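You operate a simulated robot arm through the tools that you are given. There is no shell and no other tool.

You are at the controls of a simulated two-armed robot. One attempt, no reset.

TASK
Put the clear lid on, lower the arm, then run the grinder till the batter is smooth; switch off.

Only the result counts: the job must be done as asked and must still hold three seconds after the hand-in. Knocking over, shifting, dropping, spilling or breaking anything else fails it. Lids that push on must go on centred and level and be pressed home; caps that screw on are set level and turned clockwise until they are tight.

THE ROBOT
Two 7-joint arms with fingered hands on one trunk that stands fixed in place. Base frame: the origin is at the foot of the trunk, x ahead of it, y to its left, z up; the work surface is at about z = 0.8. Readings come in m, rad, newtons and seconds.
The left shoulder is at [0.074, 0.128, 1.23], the right one opposite. Each reaches about 1.156 m from its shoulder. Payload 5 kg a hand.
Tool frame (each hand has its own): the origin (TCP) lies between the finger pads and is the grasp point; the fingertips stand 0.037 m ahead of it; z points along the fingers, y is the line along which they close. The gripper opens to 0.124 m; its body begins 0.043 m behind the TCP. The gripper is a hand of 3 fingers: y runs from the thumb to the fingers, the wrist lies at [-0.021, -0.116, -0.203] in the tool frame, and closing takes about 1.5 s.
Orientation is that of the tool frame in the base frame, as a unit quaternion [x, y, z, w]. With the fingers straight down and the wrist toward the robot, the tool's x, y and z point along [0, 1, 0], [1, 0, 0] and [0, 0, -1] of the base frame.

THE INTERFACE
- The arms move only by the tool drive_tool. It takes "left_moves", "right_moves" or both (then of equal length, played together; a hand with none holds still); each is a list of rows, each a list of 7 numbers: the shift along the base's x, y, z in m, then the turn, a rotation vector about the base's x, y, z in rad, then the opening in per cent of the stroke, from 0 (shut) to 100 (fully open). In form: [[dx, dy, dz, wx, wy, wz, fingers], ...]. A call has 1 to 20 rows; each row is the pose to reach, as a shift and turn from the pose commanded when the call began. Rows are played at 5 a second. More than 0.05 m and 0.15 rad between two rows, or a gripper value outside its range, and nothing of the call is played. A pose out of reach is approached as far as the arm can. The call stops where the force on the tool passes 70 N (or 10 N more than at its start, if that is more) or the arm is blocked; 0.2 s more then pass. Each finger travels about 0.045 m/s and halts on what it meets, pressing with about 26 N; the grip force reading is that of the motor and also rises with nothing between the fingers. The clock runs only during rows and for 0.2 s after the last one: add rows that repeat a pose to give the fingers time. The reply holds the time, the measured pose of the TCP, the force on the tool along the base axes, the opening and the grip force, in the units named above and with some noise, with the torque about the TCP (base axes, N m) and any sound that the robot's microphone picked up.
- Cameras (640 x 400 px; columns grow to the right, rows downward): "scene" is now at [0.2286, -0.0224, 1.4145]; the picture's right is [-0.25, -0.97, 0.00], its down [-0.41, 0.11, -0.91] and it looks along [0.88, -0.23, -0.42] (base axes); focal length 236 px, centre (320, 200). "left" rides on the left gripper at [-0.072, -0.104, -0.154] in its tool frame; the picture's right is [-0.83, -0.26, 0.49], its down [0.51, -0.72, 0.47] and it looks along [0.23, 0.64, 0.73] (tool axes); focal length 243 px, centre (320, 200). "right" rides on the right gripper at [0.072, -0.104, -0.154] in its tool frame; the picture's right is [-0.83, 0.26, -0.49], its down [-0.51, -0.72, 0.47] and it looks along [-0.23, 0.64, 0.73] (tool axes); focal length 243 px, centre (320, 200). There is no depth. A picture from a camera that has moved, and an enlarged one, comes with that camera's place and axes in the base frame and with its lens.
- snapshot(camera): a new picture of that camera. The clock stands still meanwhile.
- slide_trunk(by): moves the trunk up (or, below 0, down) by that many m; the arms and the scene camera ride with it, the base frame stays. It gives what a move gives, with no picture.
- hand_shape(shape, hand): the hand has 3 fingers and takes this shape, open, in about a second: jaw (thumb against the fingers, like two jaws); tri (thumb and two fingers); tip (a fingertip pinch); poke (one finger out to press); point (the index stretched); flat (the hand flat); cup (the hand cupped); fist (a fist). The gripper value then closes the fingers along that shape, each until it touches; the sizes above hold for jaw. It gives what a move gives, with no picture.
- pan_tilt(pan, tilt): turns the head with the scene camera to pan (to the left, within 1.396 rad either way) and tilt (down, from -0.506 to 1.204), counted from straight ahead of the robot (the tilt from the chest, where the trunk bows). It gives what a move gives.
- inspect(camera, box): a new picture of the part [left, top, right, bottom] of that camera's present view, enlarged. The clock stands still meanwhile.
- close_job(): hands the job in; it is judged then, once.

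Places have to be worked out from the pictures, the camera data and where the tool is seen. Open the grippers and draw the arms clear of the work before you hand the job in, unless the task says otherwise.

The tools are called after "Call:" as name(argument=value, ...) on one line, values as JSON. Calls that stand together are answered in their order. drive_tool: Moves the arms, as the interface text tells. Its arguments: {"type":"object","properties":{"left_moves":{"type":"array"},"right_moves":{"type":"array"}},"required":[]} The other tools are called the same way: slide_trunk (by) moves the trunk up or down; hand_shape (shape, hand) gives the hand a shape; pan_tilt (pan, tilt) turns the head that bears the scene camera; snapshot (camera) takes a picture; inspect (camera, box) takes an enlarged picture of a part of a camera's view; close_job () hands the job in.

At the start:

```text
t: 0.0
left_tool_pos: [0.7138, 0.1399, 1.3679]
left_ee_rot: [0.708, 0.707, 0.0, -0.001]
left_wrist_force: [0.8, 0.5, 0.3]
left_moment: [0.04, -0.01, -0.01]
left_finger_gap: 0.1238
left_gripper_force: 0.1
left_shape: jaw
right_tool_pos: [0.6631, -0.4609, 1.4014]
right_ee_rot: [0.707, 0.708, 0.001, 0.0]
right_wrist_force: [0.2, -0.6, 0.6]
right_moment: [-0.01, 0.01, -0.01]
right_finger_gap: 0.1237
right_gripper_force: 0.1
right_shape: jaw
trunk travel left (down, up): [-0.425, 0.138]
head pan, tilt (commanded): [-0.255, 0.436]
```

scene: 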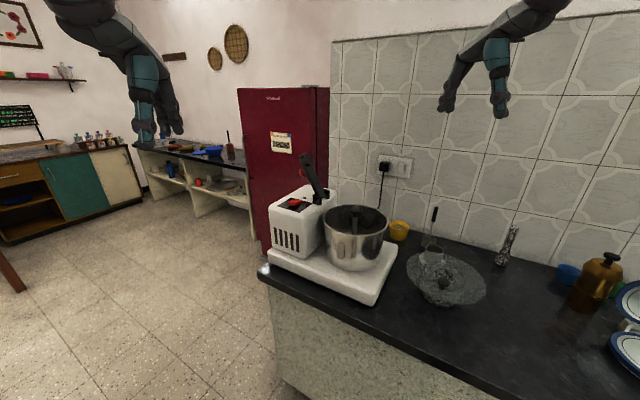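
right: 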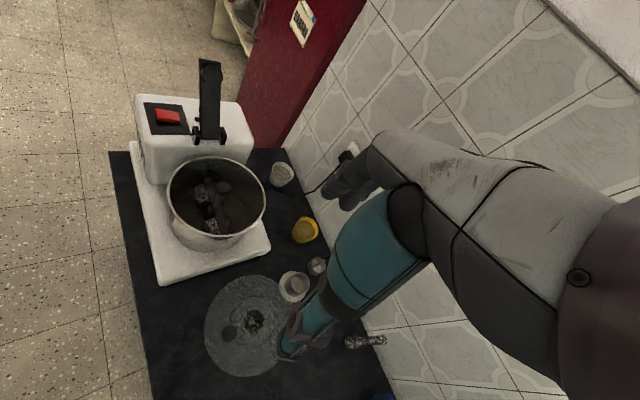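
left: 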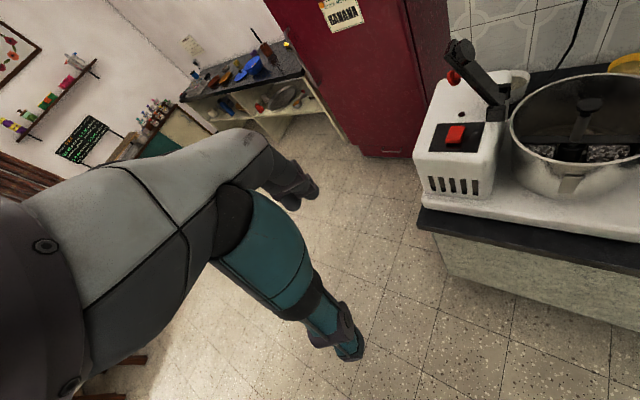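

I start by looking closely at the grinder, its arm and switch, and the clear lid on the counter.

Call:
inspect(camera="scene", box=[240, 140, 420, 310])

Call:
inspect(camera="scene", box=[380, 190, 540, 320])

Call:
inspect(camera="right", box=[110, 50, 310, 290])

Call:
inspect(camera="right", box=[180, 240, 400, 400])

Call:
inspect(camera="left", box=[390, 20, 640, 240])

```text
2.35 times, centred on (330, 225) of scene
camera zoom: at [0.2286, -0.0224, 1.4145], right [-0.25, -0.97, 0.0], down [-0.41, 0.11, -0.91], along [0.88, -0.23, -0.42], focal length 556 px, centre (296, 141)
```

zoom: 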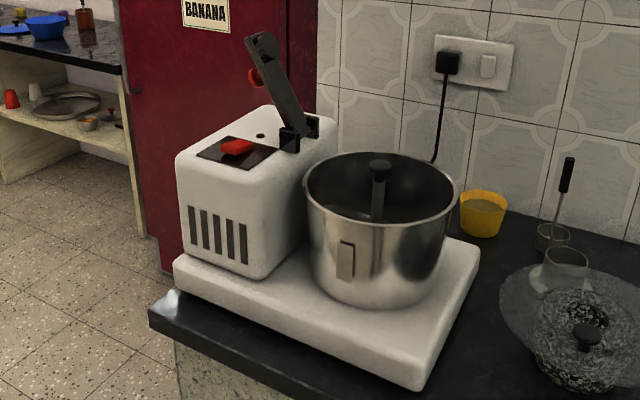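

```text
3.08 times, centred on (460, 255) of scene
camera zoom: at [0.2286, -0.0224, 1.4145], right [-0.25, -0.97, 0.0], down [-0.41, 0.11, -0.91], along [0.88, -0.23, -0.42], focal length 727 px, centre (-111, 31)
```

zoom: 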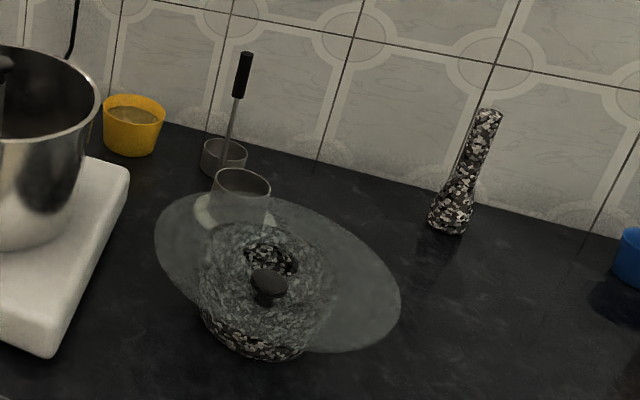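

```text
1.67 times, centred on (210, 170) of right
camera zoom: at [0.5579, -0.3883, 1.5571], right [0.26, -0.83, 0.49], down [-0.72, -0.51, -0.47], along [0.64, -0.23, -0.73], focal length 404 px, centre (503, 250)
```

zoom: 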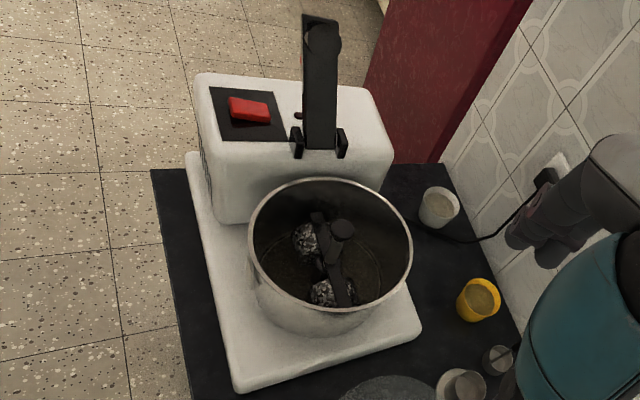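

```text
2.50 times, centred on (290, 320) of right
camera zoom: at [0.5579, -0.3883, 1.5571], right [0.26, -0.83, 0.49], down [-0.72, -0.51, -0.47], along [0.64, -0.23, -0.73], focal length 606 px, centre (395, -100)
```

zoom: 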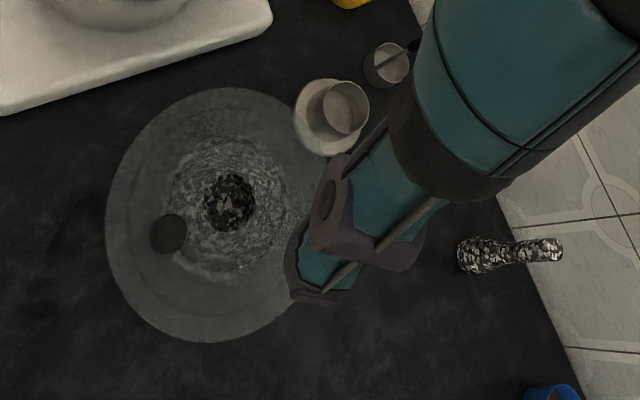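

```text
1.82 times, centred on (515, 130) of left
camera zoom: at [0.6093, 0.0679, 1.5218], right [-0.26, -0.83, -0.49], down [-0.72, 0.51, -0.47], along [0.64, 0.23, -0.73], focal length 441 px, centre (-34, 327)
```

zoom: 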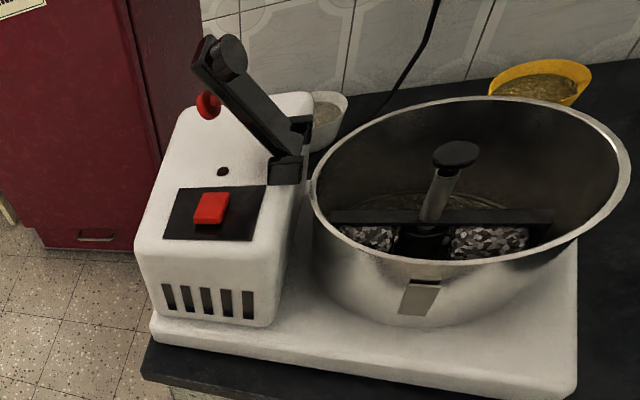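

The lid seems to rest on a stone mortar with its knob possibly off-centre, and the drum spindle stands above the drum rim. I turn the head toward the counter to see better.

Call:
pan_tilt(pan=-0.6, tilt=0.75)

Call:
snapshot(camera="scene")

Call:
inspect(camera="scene", box=[220, 60, 420, 185])

```text
t: 0.8
left_tool_pos: [0.7122, 0.1408, 1.3672]
left_ee_rot: [0.707, 0.707, -0.001, 0.0]
left_wrist_force: [0.7, 0.4, -0.4]
left_moment: [-0.03, 0.04, 0.0]
left_finger_gap: 0.1238
left_gripper_force: 0.1
left_shape: jaw
right_tool_pos: [0.664, -0.4606, 1.4036]
right_ee_rot: [0.707, 0.707, 0.0, -0.001]
right_wrist_force: [0.0, -1.3, 0.0]
right_moment: [-0.03, -0.02, 0.01]
right_finger_gap: 0.1238
right_gripper_force: 0.0
right_shape: jaw
trunk travel left (down, up): [-0.425, 0.138]
head pan, tilt (commanded): [-0.6, 0.75]
```

```text
taken
camera scene: at [0.2078, -0.046, 1.3869], right [-0.56, -0.83, 0.0], down [-0.56, 0.38, -0.73], along [0.6, -0.41, -0.68], focal length 236 px, centre (320, 200)
```

scene: 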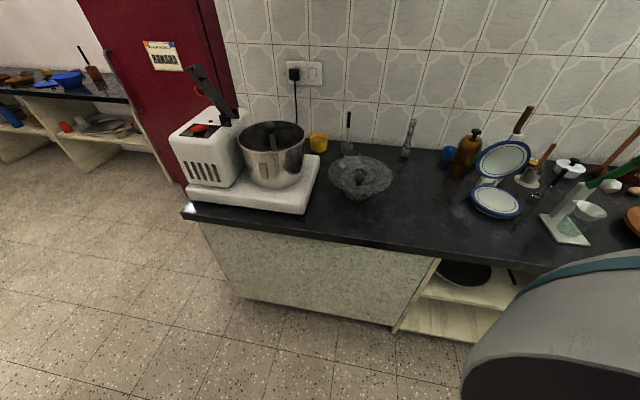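

```text
3.20 times, centred on (320, 122) of scene
camera zoom: at [0.2078, -0.046, 1.3869], right [-0.56, -0.83, 0.0], down [-0.56, 0.38, -0.73], along [0.6, -0.41, -0.68], focal length 756 px, centre (320, 448)
```

zoom: 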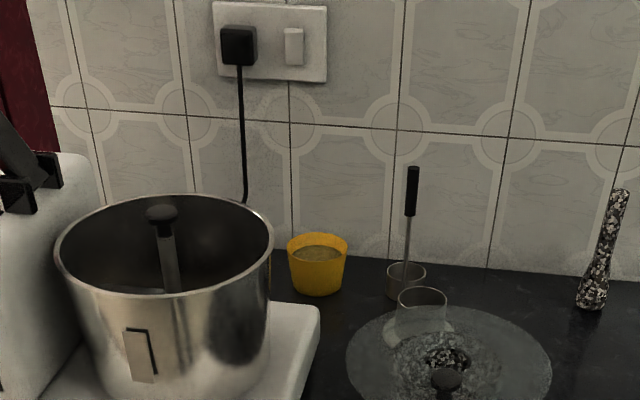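

I need a clearer view of the lid, so I move the right hand aside to the right and look with its camera.

Call:
drive_tool(right_moves=[[-0.02, -0.05, 0, 0, 0, 0, 100], [-0.04, -0.1, 0, 0, 0, 0, 100], [-0.06, -0.14, -0.03, 0, 0, 0, 100], [-0.08, -0.16, -0.06, 0, 0, 0, 100]])

Call:
snapshot(camera="right")

```text
refused: row 1 steps farther than a row can; nothing moved
```

```text
taken
camera right: at [0.5579, -0.3884, 1.5571], right [0.26, -0.83, 0.49], down [-0.72, -0.51, -0.47], along [0.64, -0.23, -0.73], focal length 243 px, centre (320, 200)
```

right: 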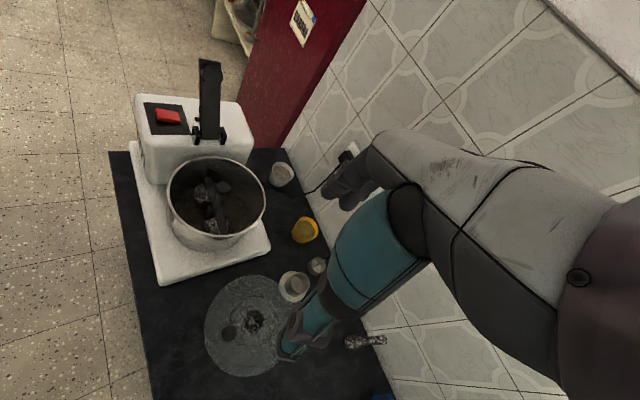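

The step was a bit over the 0.05 m limit. I repeat it with smaller rows.

Call:
drive_tool(right_moves=[[-0.02, -0.04, 0, 0, 0, 0, 100], [-0.04, -0.08, 0, 0, 0, 0, 100], [-0.06, -0.12, -0.02, 0, 0, 0, 100], [-0.08, -0.15, -0.04, 0, 0, 0, 100]])

Call:
snapshot(camera="right")

```text
t: 1.8
left_tool_pos: [0.712, 0.1374, 1.367]
left_ee_rot: [0.708, 0.707, 0.001, -0.001]
left_wrist_force: [-0.9, -0.8, -0.2]
left_moment: [0.05, -0.01, 0.0]
left_finger_gap: 0.1235
left_gripper_force: 0.0
left_shape: jaw
right_tool_pos: [0.5824, -0.6166, 1.3615]
right_ee_rot: [0.706, 0.708, 0.002, 0.0]
right_wrist_force: [-1.2, -0.6, -0.1]
right_moment: [0.06, 0.0, 0.01]
right_finger_gap: 0.124
right_gripper_force: 0.0
right_shape: jaw
trunk travel left (down, up): [-0.425, 0.138]
head pan, tilt (commanded): [-0.6, 0.75]
```

```text
taken
camera right: at [0.4777, -0.5438, 1.5151], right [0.26, -0.83, 0.49], down [-0.72, -0.51, -0.47], along [0.64, -0.23, -0.73], focal length 243 px, centre (320, 200)
```

right: 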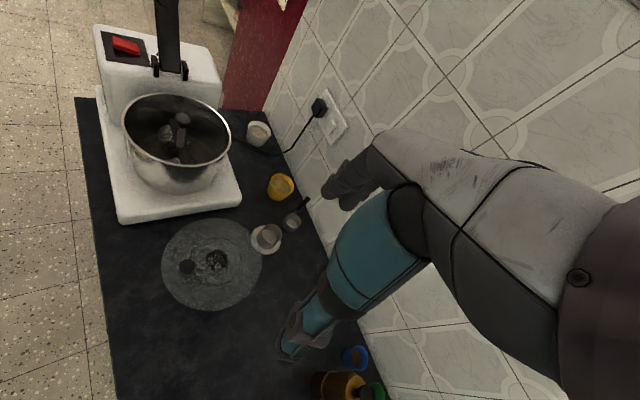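

Call:
inspect(camera="right", box=[140, 190, 300, 330])

Call:
inspect(camera="right", box=[80, 10, 260, 200])

```text
2.86 times, centred on (220, 260) of right
camera zoom: at [0.4777, -0.5438, 1.5151], right [0.26, -0.83, 0.49], down [-0.72, -0.51, -0.47], along [0.64, -0.23, -0.73], focal length 693 px, centre (606, 29)
```

zoom: 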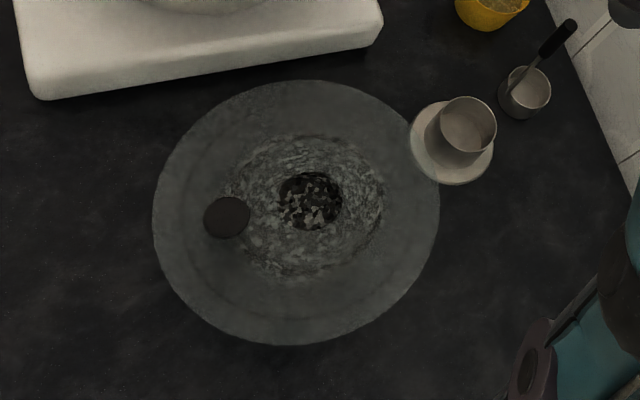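

```text
2.11 times, centred on (170, 105) of right
camera zoom: at [0.4777, -0.5438, 1.5151], right [0.26, -0.83, 0.49], down [-0.72, -0.51, -0.47], along [0.64, -0.23, -0.73], focal length 511 px, centre (636, 400)
```

zoom: 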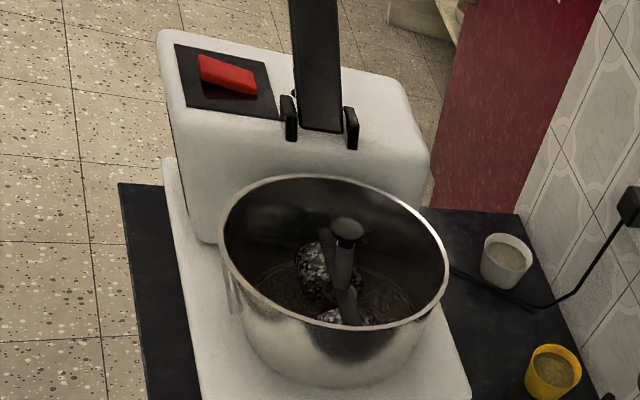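

The lid has a central hole at about [0.687, -0.546, 0.887] and its knob sits off-centre at about [0.640, -0.497, 0.915]. The spindle cap is at about [0.881, -0.317, 1.045] and the grinder-arm hinge at about [0.973, -0.224, 1.077]. I turn the right hand so its closing line runs from knob to lid centre, and bring it above the knob.

Call:
drive_tool(right_moves=[[0.007, 0.015, -0.03, 0, 0, -0.1, 100], [0.014, 0.03, -0.06, 0, 0, -0.2, 100], [0.021, 0.045, -0.09, 0, 0, -0.3, 100], [0.028, 0.06, -0.12, 0, 0, -0.4, 100], [0.035, 0.075, -0.15, 0, 0, -0.5, 100], [0.042, 0.09, -0.18, 0, 0, -0.6, 100], [0.05, 0.105, -0.21, 0, 0, -0.7, 100], [0.058, 0.12, -0.24, 0, 0, -0.8, 100]])

Call:
snapshot(camera="right")

Call:
snapshot(camera="scene")

```text
t: 3.6
left_tool_pos: [0.7141, 0.1411, 1.3667]
left_ee_rot: [0.707, 0.707, -0.001, 0.0]
left_wrist_force: [0.0, 0.2, -0.6]
left_moment: [-0.07, 0.02, 0.03]
left_finger_gap: 0.124
left_gripper_force: 0.1
left_shape: jaw
right_tool_pos: [0.6438, -0.4917, 1.1203]
right_ee_rot: [0.927, 0.375, -0.001, 0.0]
right_wrist_force: [0.4, 0.2, -0.6]
right_moment: [-0.01, 0.02, 0.01]
right_finger_gap: 0.1234
right_gripper_force: 0.1
right_shape: jaw
trunk travel left (down, up): [-0.425, 0.138]
head pan, tilt (commanded): [-0.6, 0.75]
```

```text
taken
camera right: at [0.6219, -0.3655, 1.2751], right [-0.41, -0.77, 0.49], down [-0.87, 0.16, -0.47], along [0.28, -0.62, -0.73], focal length 243 px, centre (320, 200)
```

right: 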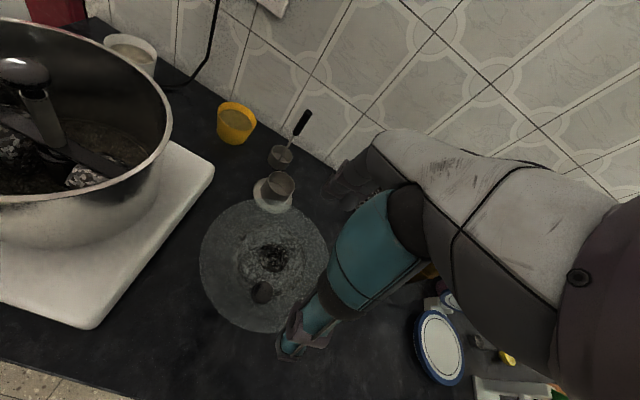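

```text
taken
camera scene: at [0.2097, -0.0453, 1.3865], right [-0.57, -0.82, 0.0], down [-0.56, 0.39, -0.73], along [0.6, -0.41, -0.68], focal length 236 px, centre (320, 200)
```

scene: 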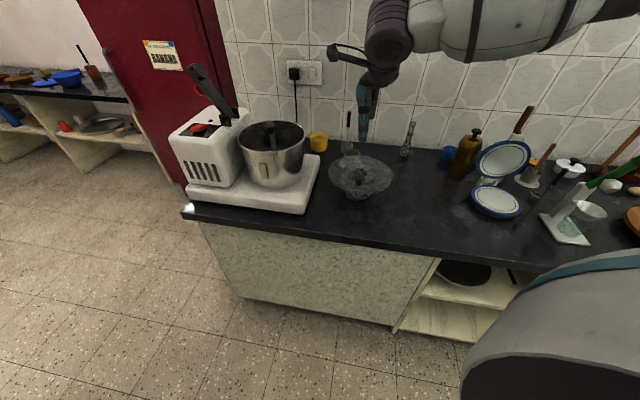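

The hand hangs almost straight above the knob. I look closer at the knob to refine.

Call:
inspect(camera="right", box=[190, 160, 350, 360])

Call:
inspect(camera="scene", box=[310, 70, 430, 215])

```text
2.00 times, centred on (270, 260) of right
camera zoom: at [0.6219, -0.3655, 1.2751], right [-0.41, -0.77, 0.49], down [-0.87, 0.16, -0.47], along [0.28, -0.62, -0.73], focal length 485 px, centre (420, 80)
```

zoom: 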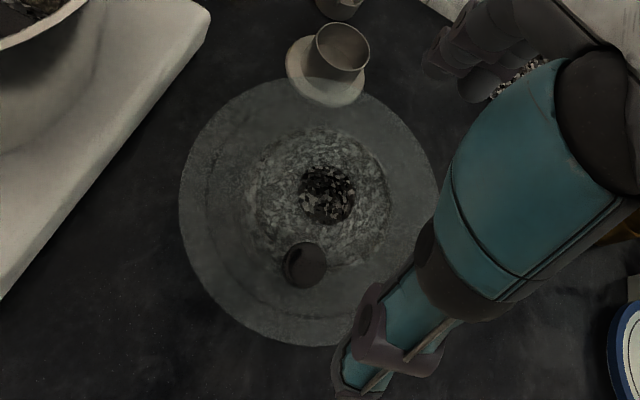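

```text
2.76 times, centred on (370, 142) of scene
camera zoom: at [0.2097, -0.0453, 1.3865], right [-0.57, -0.82, 0.0], down [-0.56, 0.39, -0.73], along [0.6, -0.41, -0.68], focal length 652 px, centre (182, 359)
```

zoom: 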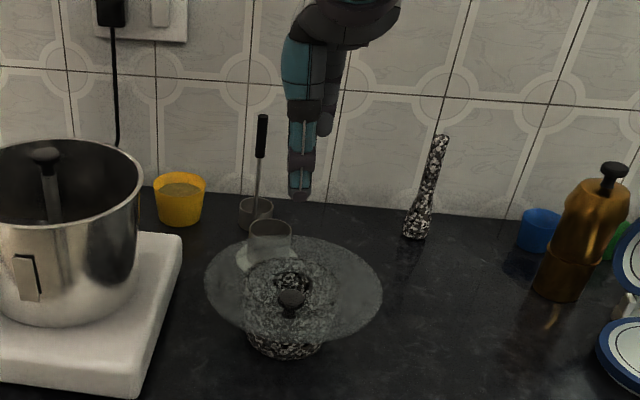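

Refined values: knob at about [0.639, -0.498] and hole at about [0.686, -0.546]. I descend part-way with the fingers half-closed, then check.

Call:
drive_tool(right_moves=[[-0.001, -0.002, -0.04, 0, 0, 0, 80], [-0.002, -0.004, -0.08, 0, 0, 0, 65], [-0.004, -0.0065, -0.12, 0, 0, 0, 55], [-0.004, -0.0065, -0.15, 0, 0, 0, 55], [-0.004, -0.0065, -0.15, 0, 0, 0, 55]])

Call:
snapshot(camera="right")

Call:
inspect(camera="scene", box=[310, 110, 430, 215])

```text
t: 4.8
left_tool_pos: [0.7128, 0.1419, 1.3678]
left_ee_rot: [0.707, 0.707, 0.001, 0.0]
left_wrist_force: [0.0, 0.3, 0.2]
left_moment: [-0.01, 0.01, 0.02]
left_finger_gap: 0.1237
left_gripper_force: 0.0
left_shape: jaw
right_tool_pos: [0.6356, -0.4962, 0.9717]
right_ee_rot: [0.927, 0.376, 0.001, 0.001]
right_wrist_force: [-1.2, 0.2, 1.2]
right_moment: [0.02, 0.01, 0.03]
right_finger_gap: 0.0689
right_gripper_force: 0.1
right_shape: jaw
trunk travel left (down, up): [-0.425, 0.138]
head pan, tilt (commanded): [-0.6, 0.75]
```

```text
taken
camera right: at [0.6148, -0.3713, 1.1263], right [-0.41, -0.77, 0.49], down [-0.87, 0.16, -0.47], along [0.28, -0.62, -0.73], focal length 243 px, centre (320, 200)
```

right: 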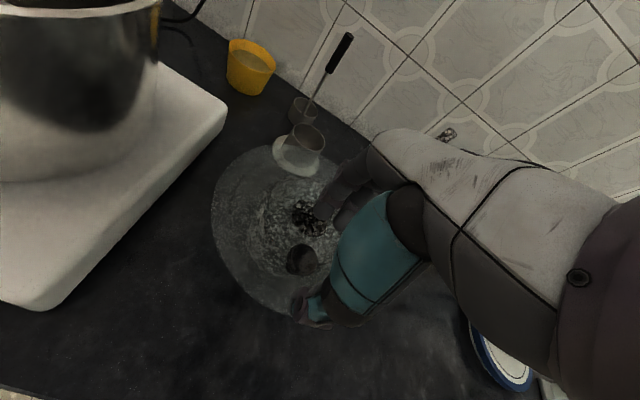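

```text
3.81 times, centred on (370, 162) of scene
camera zoom: at [0.2075, -0.0456, 1.3869], right [-0.56, -0.83, 0.0], down [-0.56, 0.39, -0.73], along [0.6, -0.41, -0.68], focal length 900 px, centre (130, 343)
```

zoom: 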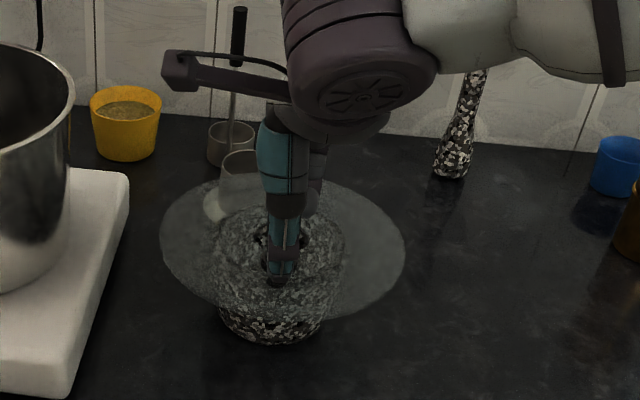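

The knob lines up with the grasp axis. I lower another 37 mm and close on the knob.

Call:
drive_tool(right_moves=[[0.001, -0.001, -0.02, 0, 0, 0, 55], [0.001, -0.001, -0.03, 0, 0, 0, 55], [0.001, -0.001, -0.037, 0, 0, 0, 55], [0.001, -0.001, -0.037, 0, 0, 0, 55]])

Call:
inspect(camera="right", box=[200, 130, 400, 340])

Call:
inspect(camera="scene", box=[330, 130, 410, 210])

```text
t: 5.8
left_tool_pos: [0.7135, 0.1401, 1.3664]
left_ee_rot: [0.707, 0.707, 0.0, 0.0]
left_wrist_force: [0.9, 0.8, 0.4]
left_moment: [0.0, -0.03, -0.04]
left_finger_gap: 0.1234
left_gripper_force: 0.0
left_shape: jaw
right_tool_pos: [0.6392, -0.498, 0.9339]
right_ee_rot: [0.927, 0.375, 0.0, -0.001]
right_wrist_force: [-0.3, 0.5, 0.8]
right_moment: [-0.01, -0.01, 0.03]
right_finger_gap: 0.0687
right_gripper_force: 0.0
right_shape: jaw
trunk travel left (down, up): [-0.425, 0.138]
head pan, tilt (commanded): [-0.6, 0.75]
```

```text
1.90 times, centred on (300, 235) of right
camera zoom: at [0.6174, -0.3729, 1.0886], right [-0.41, -0.77, 0.49], down [-0.87, 0.16, -0.47], along [0.28, -0.62, -0.73], focal length 462 px, centre (358, 133)
```

zoom: 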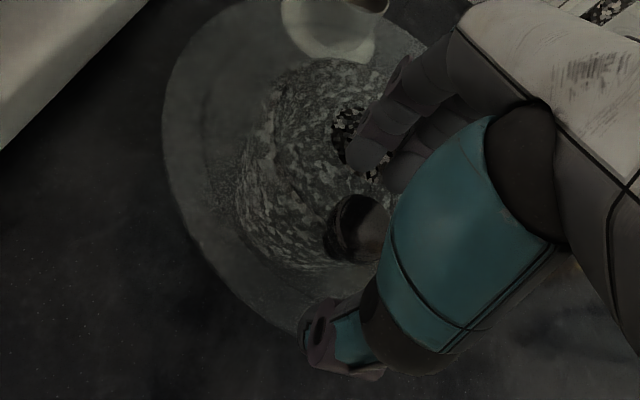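

```text
5.00 times, centred on (370, 170) of scene
camera zoom: at [0.2082, -0.0462, 1.3868], right [-0.56, -0.83, 0.0], down [-0.56, 0.39, -0.73], along [0.6, -0.41, -0.68], focal length 1181 px, centre (70, 350)
```

zoom: 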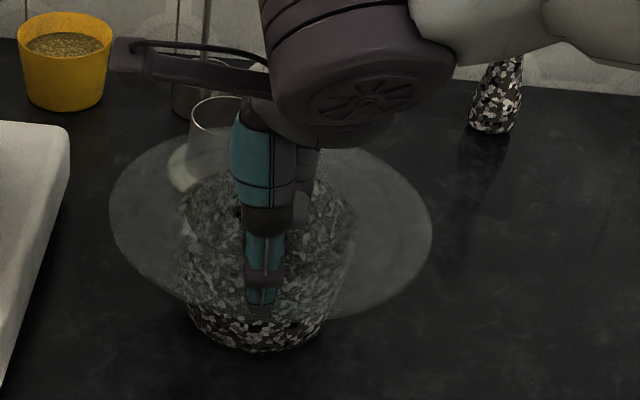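

The knob sits between thumb and fingers. I close the grip now, holding still.

Call:
drive_tool(right_moves=[[0, 0, 0, 0, 0, 0, 30], [0, 0, 0, 0, 0, 0, 15], [0, 0, 0, 0, 0, 0, 0], [0, 0, 0, 0, 0, 0, 0], [0, 0, 0, 0, 0, 0, 0], [0, 0, 0, 0, 0, 0, 0]])

Call:
inspect(camera="right", box=[200, 130, 400, 340])

Call:
inspect(camera="scene", box=[330, 130, 410, 210])

```text
t: 7.2
left_tool_pos: [0.714, 0.142, 1.3677]
left_ee_rot: [0.707, 0.707, -0.001, 0.0]
left_wrist_force: [-0.2, -0.4, 0.0]
left_moment: [-0.02, -0.02, 0.0]
left_finger_gap: 0.1239
left_gripper_force: 0.2
left_shape: jaw
right_tool_pos: [0.6396, -0.4981, 0.9347]
right_ee_rot: [0.926, 0.376, 0.0, 0.0]
right_wrist_force: [0.0, 0.1, 0.3]
right_moment: [0.03, 0.03, -0.01]
right_finger_gap: 0.0228
right_gripper_force: 26.1
right_shape: jaw
trunk travel left (down, up): [-0.425, 0.138]
head pan, tilt (commanded): [-0.6, 0.75]
```

```text
1.90 times, centred on (300, 235) of right
camera zoom: at [0.6171, -0.3728, 1.0889], right [-0.41, -0.77, 0.49], down [-0.87, 0.16, -0.47], along [0.28, -0.62, -0.73], focal length 462 px, centre (358, 133)
```

zoom: 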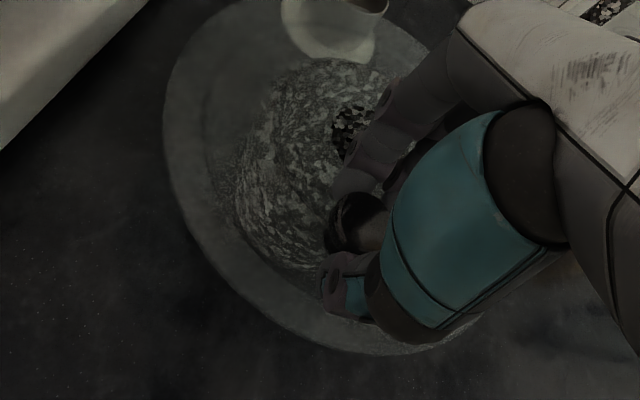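

```text
5.00 times, centred on (370, 170) of scene
camera zoom: at [0.2079, -0.0461, 1.3868], right [-0.56, -0.83, 0.0], down [-0.56, 0.39, -0.73], along [0.6, -0.41, -0.68], focal length 1181 px, centre (70, 350)
```

zoom: 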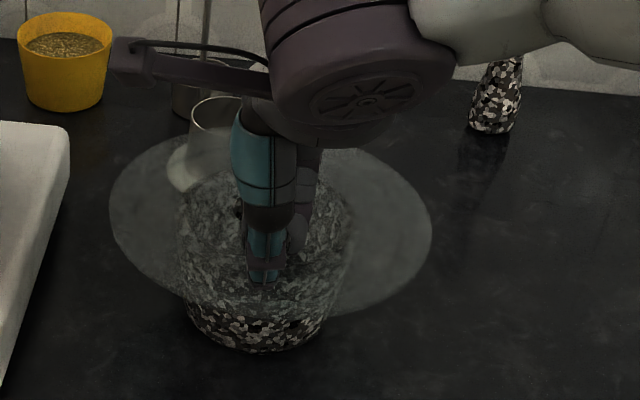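

The grip holds at 23 mm with 26 N and the lid has not shifted. I lift slowly by 40 mm and check that the lid comes up level.

Call:
drive_tool(right_moves=[[0, 0, 0.008, 0, 0, 0, 0], [0, 0, 0.016, 0, 0, 0, 0], [0, 0, 0.025, 0, 0, 0, 0], [0, 0, 0.04, 0, 0, 0, 0], [0, 0, 0.04, 0, 0, 0, 0]])

Call:
snapshot(camera="right")

Call:
inspect(camera="scene", box=[310, 110, 430, 215])

```text
t: 8.4
left_tool_pos: [0.713, 0.1401, 1.3667]
left_ee_rot: [0.707, 0.707, 0.0, 0.001]
left_wrist_force: [-0.1, -0.3, 0.2]
left_moment: [0.01, 0.06, -0.02]
left_finger_gap: 0.1237
left_gripper_force: 0.0
left_shape: jaw
right_tool_pos: [0.6401, -0.4983, 0.9762]
right_ee_rot: [0.927, 0.375, -0.001, 0.0]
right_wrist_force: [0.3, 0.4, -2.0]
right_moment: [0.07, 0.01, 0.01]
right_finger_gap: 0.0228
right_gripper_force: 26.0
right_shape: jaw
trunk travel left (down, up): [-0.425, 0.138]
head pan, tilt (commanded): [-0.6, 0.75]
```

```text
taken
camera right: at [0.6172, -0.3725, 1.1298], right [-0.41, -0.77, 0.49], down [-0.87, 0.16, -0.47], along [0.28, -0.62, -0.73], focal length 243 px, centre (320, 200)
```

right: 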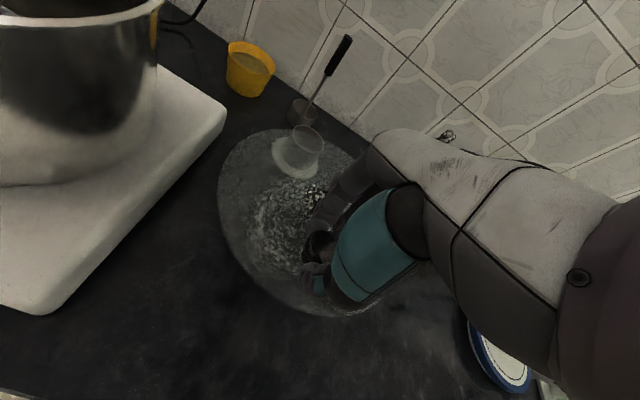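

```text
3.81 times, centred on (370, 162) of scene
camera zoom: at [0.2082, -0.0462, 1.3868], right [-0.56, -0.83, 0.0], down [-0.56, 0.39, -0.73], along [0.6, -0.41, -0.68], focal length 900 px, centre (130, 343)
```

zoom: 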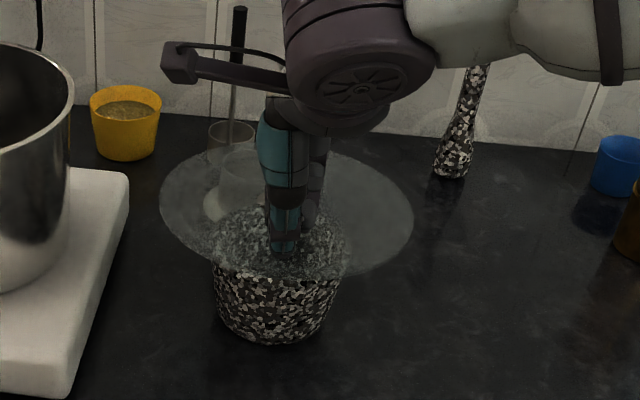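

The lid is up and level, weighing about 0.2 kg. I raise it clear of the spindle height and carry it slowly toward a point above the drum, stopping a bit short to check.

Call:
drive_tool(right_moves=[[0, 0, 0.03, 0, 0, 0, 0], [0, 0, 0.06, 0, 0, 0, 0], [0, 0, 0.09, 0, 0, 0, 0], [0, 0, 0.12, 0, 0, 0, 0], [0, 0, 0.15, 0, 0, 0, 0], [0, 0, 0.175, 0, 0, 0, 0], [0, 0, 0.19, 0, 0, 0, 0], [0.015, 0.018, 0.19, 0, 0, 0, 0], [0.03, 0.036, 0.19, 0, 0, 0, 0], [0.046, 0.054, 0.19, 0, 0, 0, 0], [0.062, 0.073, 0.19, 0, 0, 0, 0], [0.078, 0.092, 0.19, 0, 0, 0, 0], [0.094, 0.111, 0.19, 0, 0, 0, 0], [0.11, 0.13, 0.19, 0, 0, 0, 0], [0.126, 0.149, 0.19, 0, 0, 0, 0], [0.142, 0.168, 0.19, 0, 0, 0, 0], [0.155, 0.183, 0.19, 0, 0, 0, 0], [0.165, 0.195, 0.19, 0, 0, 0, 0], [0.165, 0.195, 0.19, 0, 0, 0, 0]])

Call:
pan_tilt(pan=-0.4, tilt=0.6)

Call:
snapshot(camera="scene")

Call:
snapshot(camera="right")

Call:
snapshot(camera="left")

```text
t: 12.4
left_tool_pos: [0.7123, 0.1406, 1.3673]
left_ee_rot: [0.708, 0.707, 0.0, 0.001]
left_wrist_force: [-1.0, -0.7, 0.3]
left_moment: [0.03, -0.02, -0.01]
left_finger_gap: 0.1237
left_gripper_force: 0.1
left_shape: jaw
right_tool_pos: [0.8025, -0.3027, 1.1647]
right_ee_rot: [0.926, 0.376, 0.0, 0.0]
right_wrist_force: [0.0, -0.2, -0.8]
right_moment: [0.04, 0.09, -0.01]
right_finger_gap: 0.023
right_gripper_force: 26.0
right_shape: jaw
trunk travel left (down, up): [-0.425, 0.138]
head pan, tilt (commanded): [-0.6, 0.75]
```

```text
t: 13.2
left_tool_pos: [0.7133, 0.1398, 1.3663]
left_ee_rot: [0.708, 0.707, 0.0, 0.0]
left_wrist_force: [0.1, 0.1, -0.1]
left_moment: [0.02, 0.0, -0.04]
left_finger_gap: 0.1239
left_gripper_force: 0.1
left_shape: jaw
right_tool_pos: [0.8037, -0.3033, 1.1645]
right_ee_rot: [0.926, 0.377, 0.001, 0.0]
right_wrist_force: [1.0, 0.4, -1.3]
right_moment: [0.07, 0.05, -0.01]
right_finger_gap: 0.0229
right_gripper_force: 26.5
right_shape: jaw
trunk travel left (down, up): [-0.425, 0.138]
head pan, tilt (commanded): [-0.4, 0.6]
```

```text
taken
camera scene: at [0.221, -0.0338, 1.3997], right [-0.39, -0.92, 0.0], down [-0.52, 0.22, -0.82], along [0.76, -0.32, -0.57], focal length 236 px, centre (320, 200)
```

scene: 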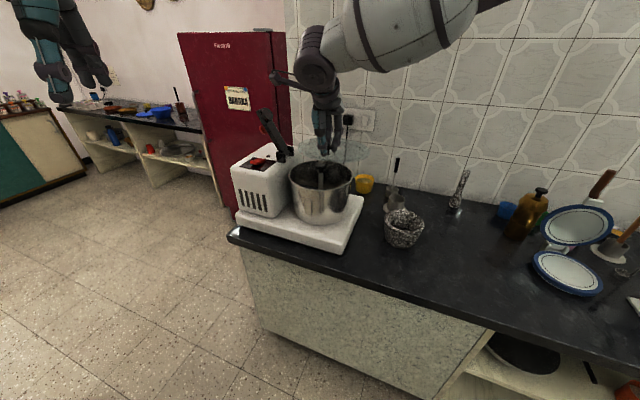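

```text
taken
camera right: at [0.781, -0.1772, 1.3189], right [-0.41, -0.77, 0.49], down [-0.87, 0.16, -0.47], along [0.28, -0.62, -0.73], focal length 243 px, centre (320, 200)
```

right: 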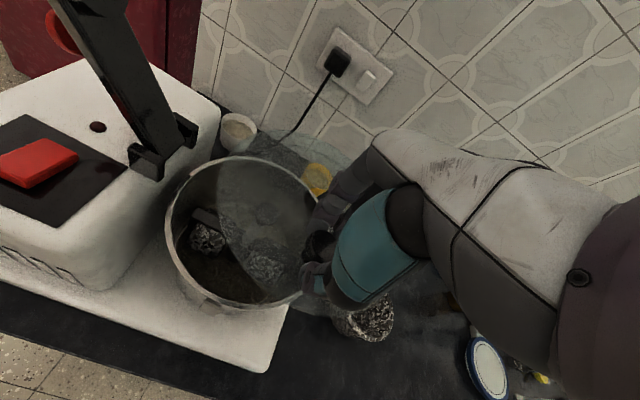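

```text
taken
camera left: at [0.6094, 0.0678, 1.5218], right [-0.26, -0.83, -0.49], down [-0.72, 0.51, -0.47], along [0.64, 0.23, -0.73], focal length 243 px, centre (320, 200)
```

left: 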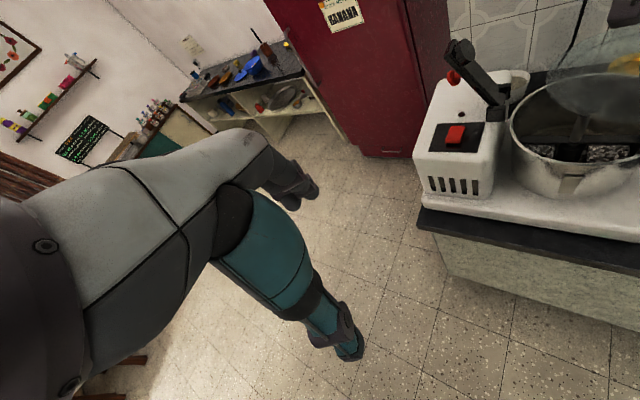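

The lid is up beside the drum. I zoom in on the right and scene views to measure drum, spindle and lid hole.

Call:
inspect(camera="right", box=[150, 130, 350, 330])

Call:
inspect(camera="scene", box=[260, 110, 390, 240])

Call:
inspect(camera="left", box=[480, 20, 640, 210])

```text
2.00 times, centred on (250, 230) of right
camera zoom: at [0.781, -0.1772, 1.3189], right [-0.41, -0.77, 0.49], down [-0.87, 0.16, -0.47], along [0.28, -0.62, -0.73], focal length 485 px, centre (460, 140)
```

zoom: 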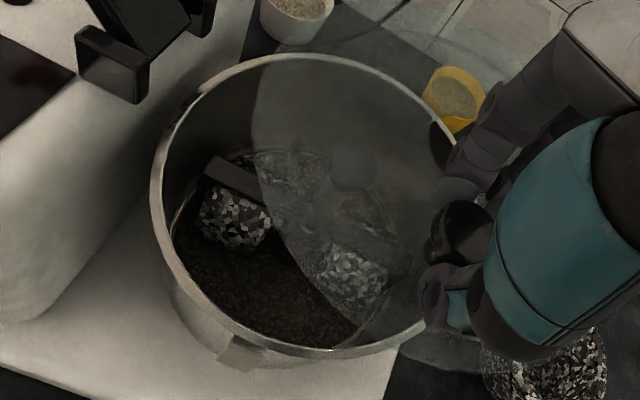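

```text
3.08 times, centred on (325, 175) of scene
camera zoom: at [0.221, -0.0338, 1.3997], right [-0.39, -0.92, 0.0], down [-0.52, 0.22, -0.82], along [0.76, -0.32, -0.57], focal length 727 px, centre (305, 277)
```

zoom: 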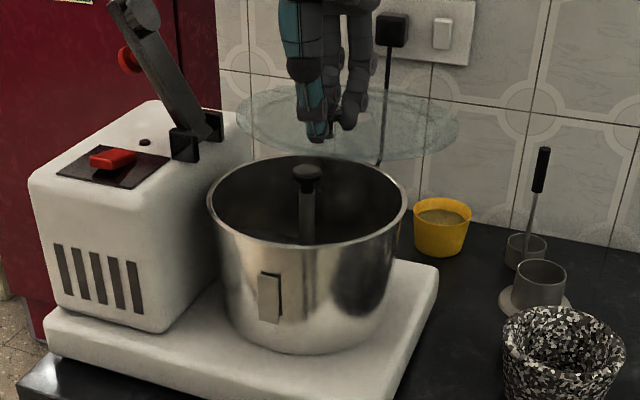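

```text
2.11 times, centred on (560, 115) of left
camera zoom: at [0.6094, 0.0678, 1.5218], right [-0.26, -0.83, -0.49], down [-0.72, 0.51, -0.47], along [0.64, 0.23, -0.73], focal length 511 px, centre (-185, 379)
```

zoom: 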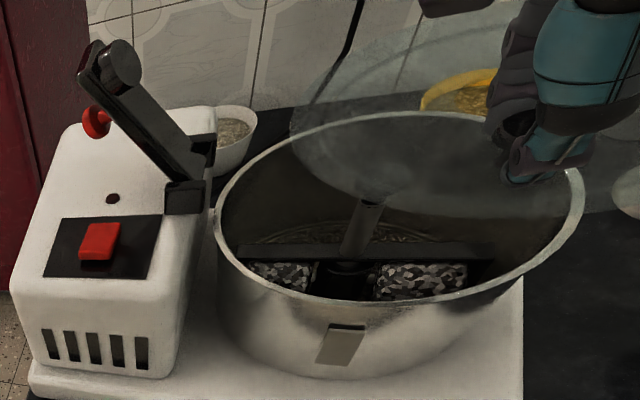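

The drum rim fits a circle centred at about [0.883, -0.315] with radius 0.108, matching the spindle. I check the lid's tilt more closely.

Call:
inspect(camera="scene", box=[290, 125, 375, 178])

Call:
inspect(camera="left", box=[540, 20, 640, 100])

```text
7.53 times, centred on (332, 152) of scene
camera zoom: at [0.221, -0.0338, 1.3997], right [-0.39, -0.92, 0.0], down [-0.52, 0.22, -0.82], along [0.76, -0.32, -0.57], focal length 1779 px, centre (226, 565)
```

zoom: 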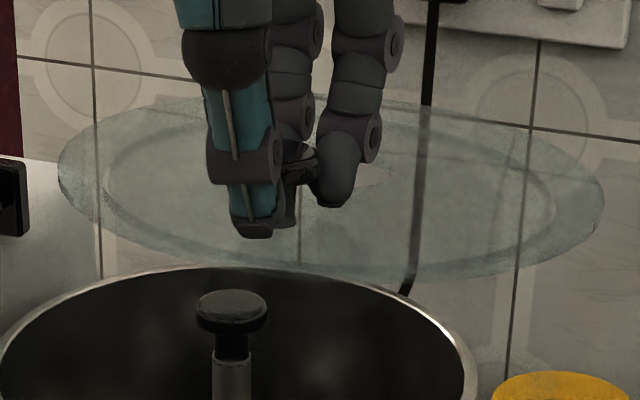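

```text
5.00 times, centred on (590, 60) of left
camera zoom: at [0.6094, 0.0678, 1.5218], right [-0.26, -0.83, -0.49], down [-0.72, 0.51, -0.47], along [0.64, 0.23, -0.73], focal length 1213 px, centre (-1030, 900)
```

zoom: 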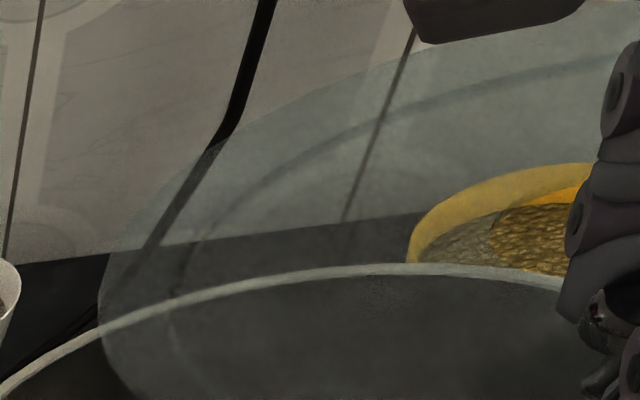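

The lid hangs about 4° low on the side away from the knob. I tilt the hand slightly to level it and re-check.

Call:
drive_tool(right_moves=[[0, 0, 0, -0.03, -0.02, 0, 0], [0, 0, 0, -0.062, -0.04, 0, 0], [0, 0, 0, -0.062, -0.04, 0, 0]])

Call:
inspect(camera="scene", box=[290, 125, 375, 178])

Call:
snapshot(camera="right")

```text
t: 14.0
left_tool_pos: [0.7141, 0.1393, 1.3666]
left_ee_rot: [0.707, 0.707, 0.0, 0.0]
left_wrist_force: [0.6, 0.2, -0.7]
left_moment: [0.0, 0.03, 0.0]
left_finger_gap: 0.1239
left_gripper_force: 0.1
left_shape: jaw
right_tool_pos: [0.8027, -0.3034, 1.1655]
right_ee_rot: [0.926, 0.376, 0.008, 0.036]
right_wrist_force: [0.5, 0.5, -1.3]
right_moment: [0.04, 0.05, -0.01]
right_finger_gap: 0.023
right_gripper_force: 25.5
right_shape: jaw
trunk travel left (down, up): [-0.425, 0.138]
head pan, tilt (commanded): [-0.4, 0.6]
```

```text
7.53 times, centred on (332, 152) of scene
camera zoom: at [0.2211, -0.0338, 1.3997], right [-0.39, -0.92, 0.0], down [-0.52, 0.22, -0.82], along [0.76, -0.32, -0.57], focal length 1779 px, centre (226, 565)
```

zoom: 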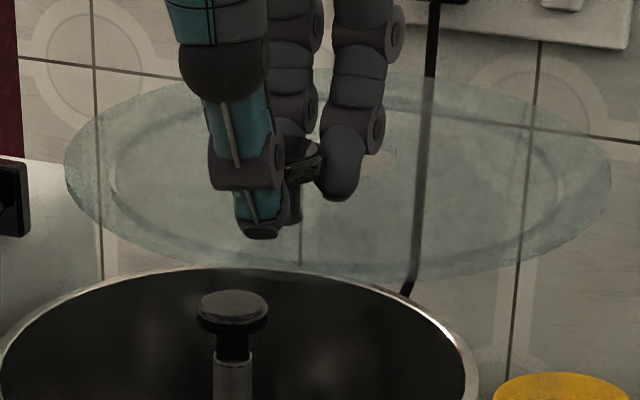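

```text
taken
camera right: at [0.7757, -0.1685, 1.3101], right [-0.43, -0.73, 0.52], down [-0.85, 0.13, -0.52], along [0.31, -0.67, -0.68], focal length 243 px, centre (320, 200)
```

right: 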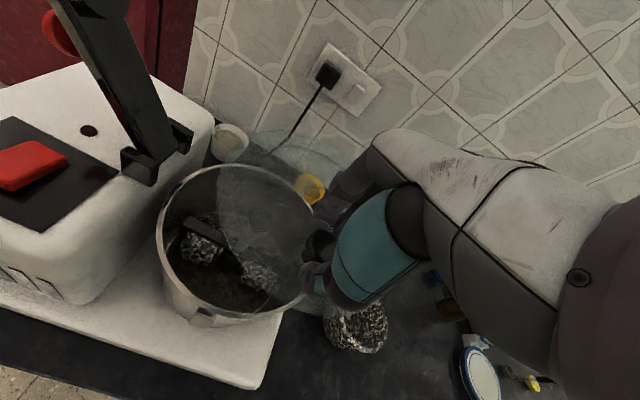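

The lid is now level within about a degree. I move it sideways to be centred over the spindle, still 6–7 cm above the rim.

Call:
drive_tool(right_moves=[[0.008, 0.008, 0, 0, 0, 0, 0], [0.016, 0.017, 0, 0, 0, 0, 0], [0.024, 0.026, 0, 0, 0, 0, 0], [0.031, 0.033, 0, 0, 0, 0, 0], [0.031, 0.033, 0, 0, 0, 0, 0]])

Call:
inspect(camera="scene", box=[280, 120, 365, 203])

Call:
snapshot(camera="right")

Call:
inspect(camera="left", box=[480, 20, 640, 210])

```text
t: 15.2
left_tool_pos: [0.7126, 0.1398, 1.3663]
left_ee_rot: [0.707, 0.707, 0.001, 0.0]
left_wrist_force: [-0.2, 0.1, -0.8]
left_moment: [-0.01, 0.02, -0.07]
left_finger_gap: 0.1238
left_gripper_force: 0.0
left_shape: jaw
right_tool_pos: [0.8336, -0.2695, 1.1664]
right_ee_rot: [0.926, 0.376, 0.007, 0.036]
right_wrist_force: [-0.6, 0.1, -2.1]
right_moment: [0.07, 0.08, 0.02]
right_finger_gap: 0.0232
right_gripper_force: 26.5
right_shape: jaw
trunk travel left (down, up): [-0.425, 0.138]
head pan, tilt (commanded): [-0.4, 0.6]
```

```text
4.82 times, centred on (322, 162) of scene
camera zoom: at [0.2208, -0.0337, 1.3998], right [-0.39, -0.92, 0.0], down [-0.52, 0.22, -0.83], along [0.76, -0.32, -0.56], focal length 1138 px, centre (308, 386)
```

zoom: 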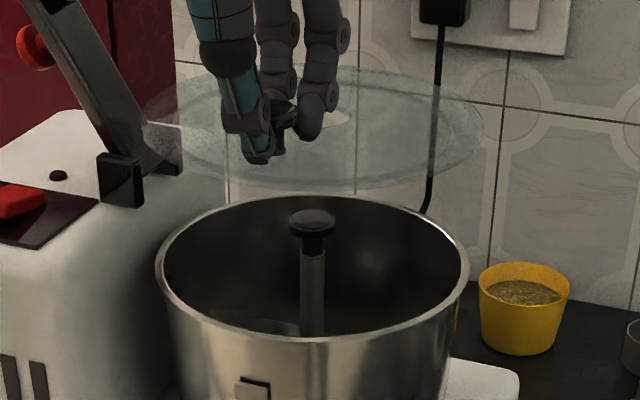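

```text
taken
camera right: at [0.8065, -0.1349, 1.3112], right [-0.43, -0.73, 0.52], down [-0.85, 0.13, -0.52], along [0.31, -0.67, -0.68], focal length 243 px, centre (320, 200)
```

right: 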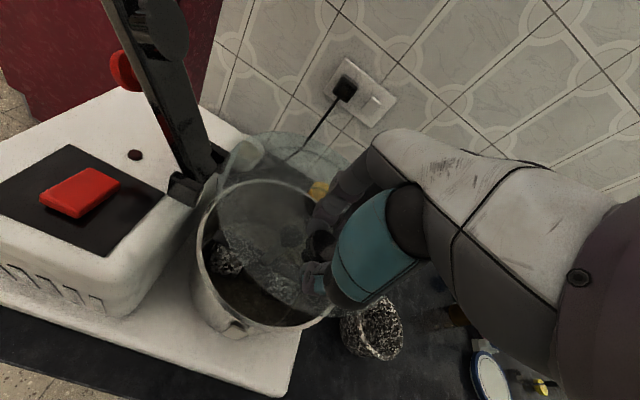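

```text
2.11 times, centred on (560, 115) of left
camera zoom: at [0.6092, 0.0678, 1.5219], right [-0.26, -0.83, -0.49], down [-0.72, 0.51, -0.47], along [0.64, 0.23, -0.73], focal length 511 px, centre (-185, 379)
```

zoom: 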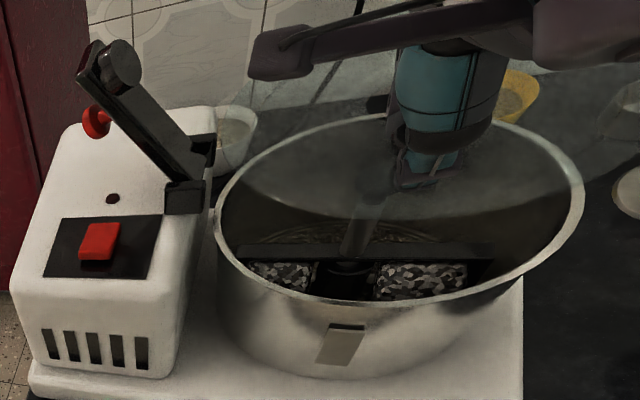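

In the scene view the lid and drum are aligned sideways. I zoom in the left camera, which looks from another azimuth, to check the other direction.

Call:
inspect(camera="left", box=[525, 30, 640, 150])

Call:
inspect(camera="right", box=[170, 110, 350, 340])

```text
3.33 times, centred on (582, 90) of left
camera zoom: at [0.6092, 0.0678, 1.5219], right [-0.26, -0.83, -0.49], down [-0.72, 0.51, -0.47], along [0.64, 0.23, -0.73], focal length 809 px, centre (-555, 567)
```

zoom: 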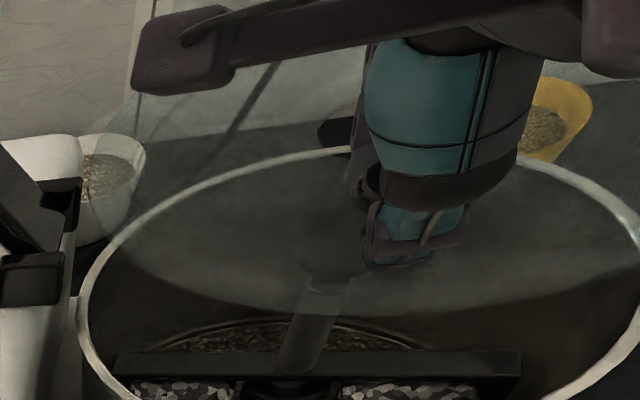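

```text
1.74 times, centred on (260, 225) of right
camera zoom: at [0.8065, -0.1349, 1.3112], right [-0.43, -0.73, 0.52], down [-0.85, 0.13, -0.52], along [0.31, -0.67, -0.68], focal length 422 px, centre (424, 156)
```

zoom: 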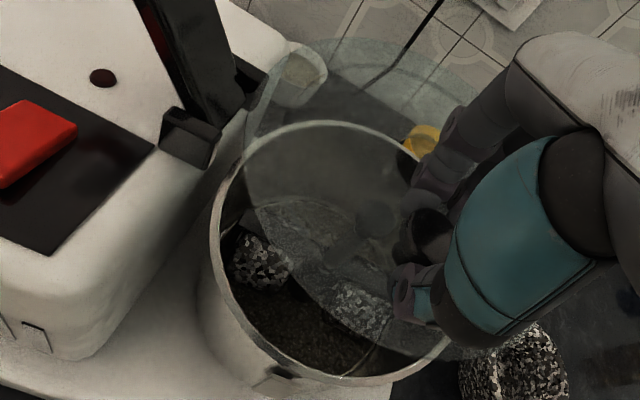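

The lid lies within a few millimetres of concentric with the drum. I lower it 50 mm to just above the spindle cap and check again.

Call:
drive_tool(right_moves=[[0, 0, -0.012, 0, 0, 0, 0], [0, 0, -0.025, 0, 0, 0, 0], [0, 0, -0.038, 0, 0, 0, 0], [0, 0, -0.05, 0, 0, 0, 0], [0, 0, -0.05, 0, 0, 0, 0]])

Call:
inspect(camera="scene", box=[280, 120, 365, 203])

Call:
inspect(camera="right", box=[170, 110, 350, 340])

Call:
inspect(camera="left", box=[525, 30, 640, 150])

```text
t: 16.4
left_tool_pos: [0.7129, 0.1413, 1.3668]
left_ee_rot: [0.707, 0.708, 0.0, 0.0]
left_wrist_force: [0.4, -0.3, 0.4]
left_moment: [-0.04, -0.02, 0.0]
left_finger_gap: 0.1236
left_gripper_force: 0.0
left_shape: jaw
right_tool_pos: [0.8347, -0.2696, 1.1165]
right_ee_rot: [0.926, 0.375, 0.007, 0.037]
right_wrist_force: [-0.4, 0.2, -1.1]
right_moment: [0.08, 0.09, -0.01]
right_finger_gap: 0.0231
right_gripper_force: 26.6
right_shape: jaw
trunk travel left (down, up): [-0.425, 0.138]
head pan, tilt (commanded): [-0.4, 0.6]
```

```text
4.82 times, centred on (322, 162) of scene
camera zoom: at [0.2208, -0.0336, 1.3998], right [-0.39, -0.92, 0.0], down [-0.52, 0.22, -0.83], along [0.76, -0.32, -0.56], focal length 1138 px, centre (308, 386)
```

zoom: 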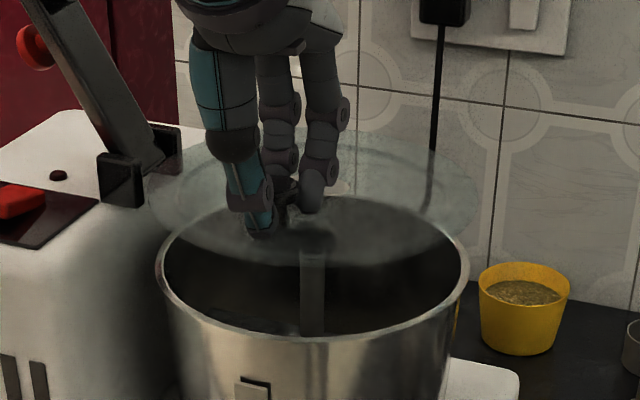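

```text
1.74 times, centred on (260, 225) of right
camera zoom: at [0.8066, -0.1357, 1.2612], right [-0.43, -0.73, 0.52], down [-0.85, 0.13, -0.52], along [0.31, -0.67, -0.68], focal length 422 px, centre (424, 156)
```

zoom: 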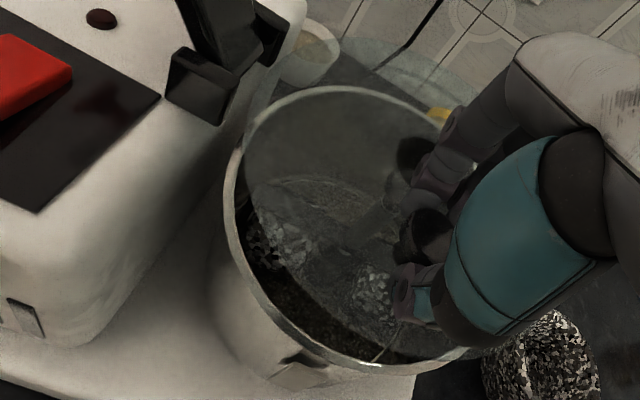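

```text
3.33 times, centred on (582, 90) of left
camera zoom: at [0.6092, 0.0679, 1.5219], right [-0.26, -0.83, -0.49], down [-0.72, 0.51, -0.47], along [0.64, 0.23, -0.73], focal length 809 px, centre (-555, 567)
```

zoom: 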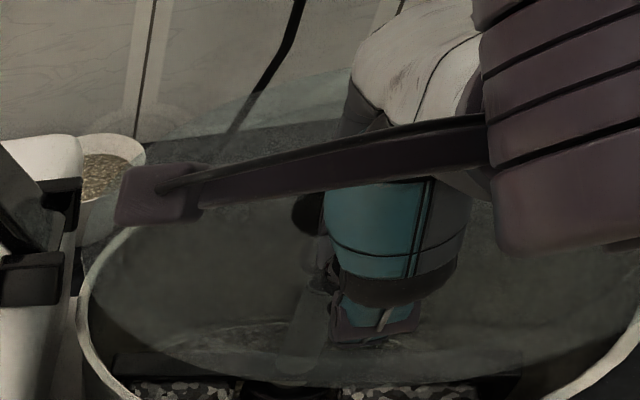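

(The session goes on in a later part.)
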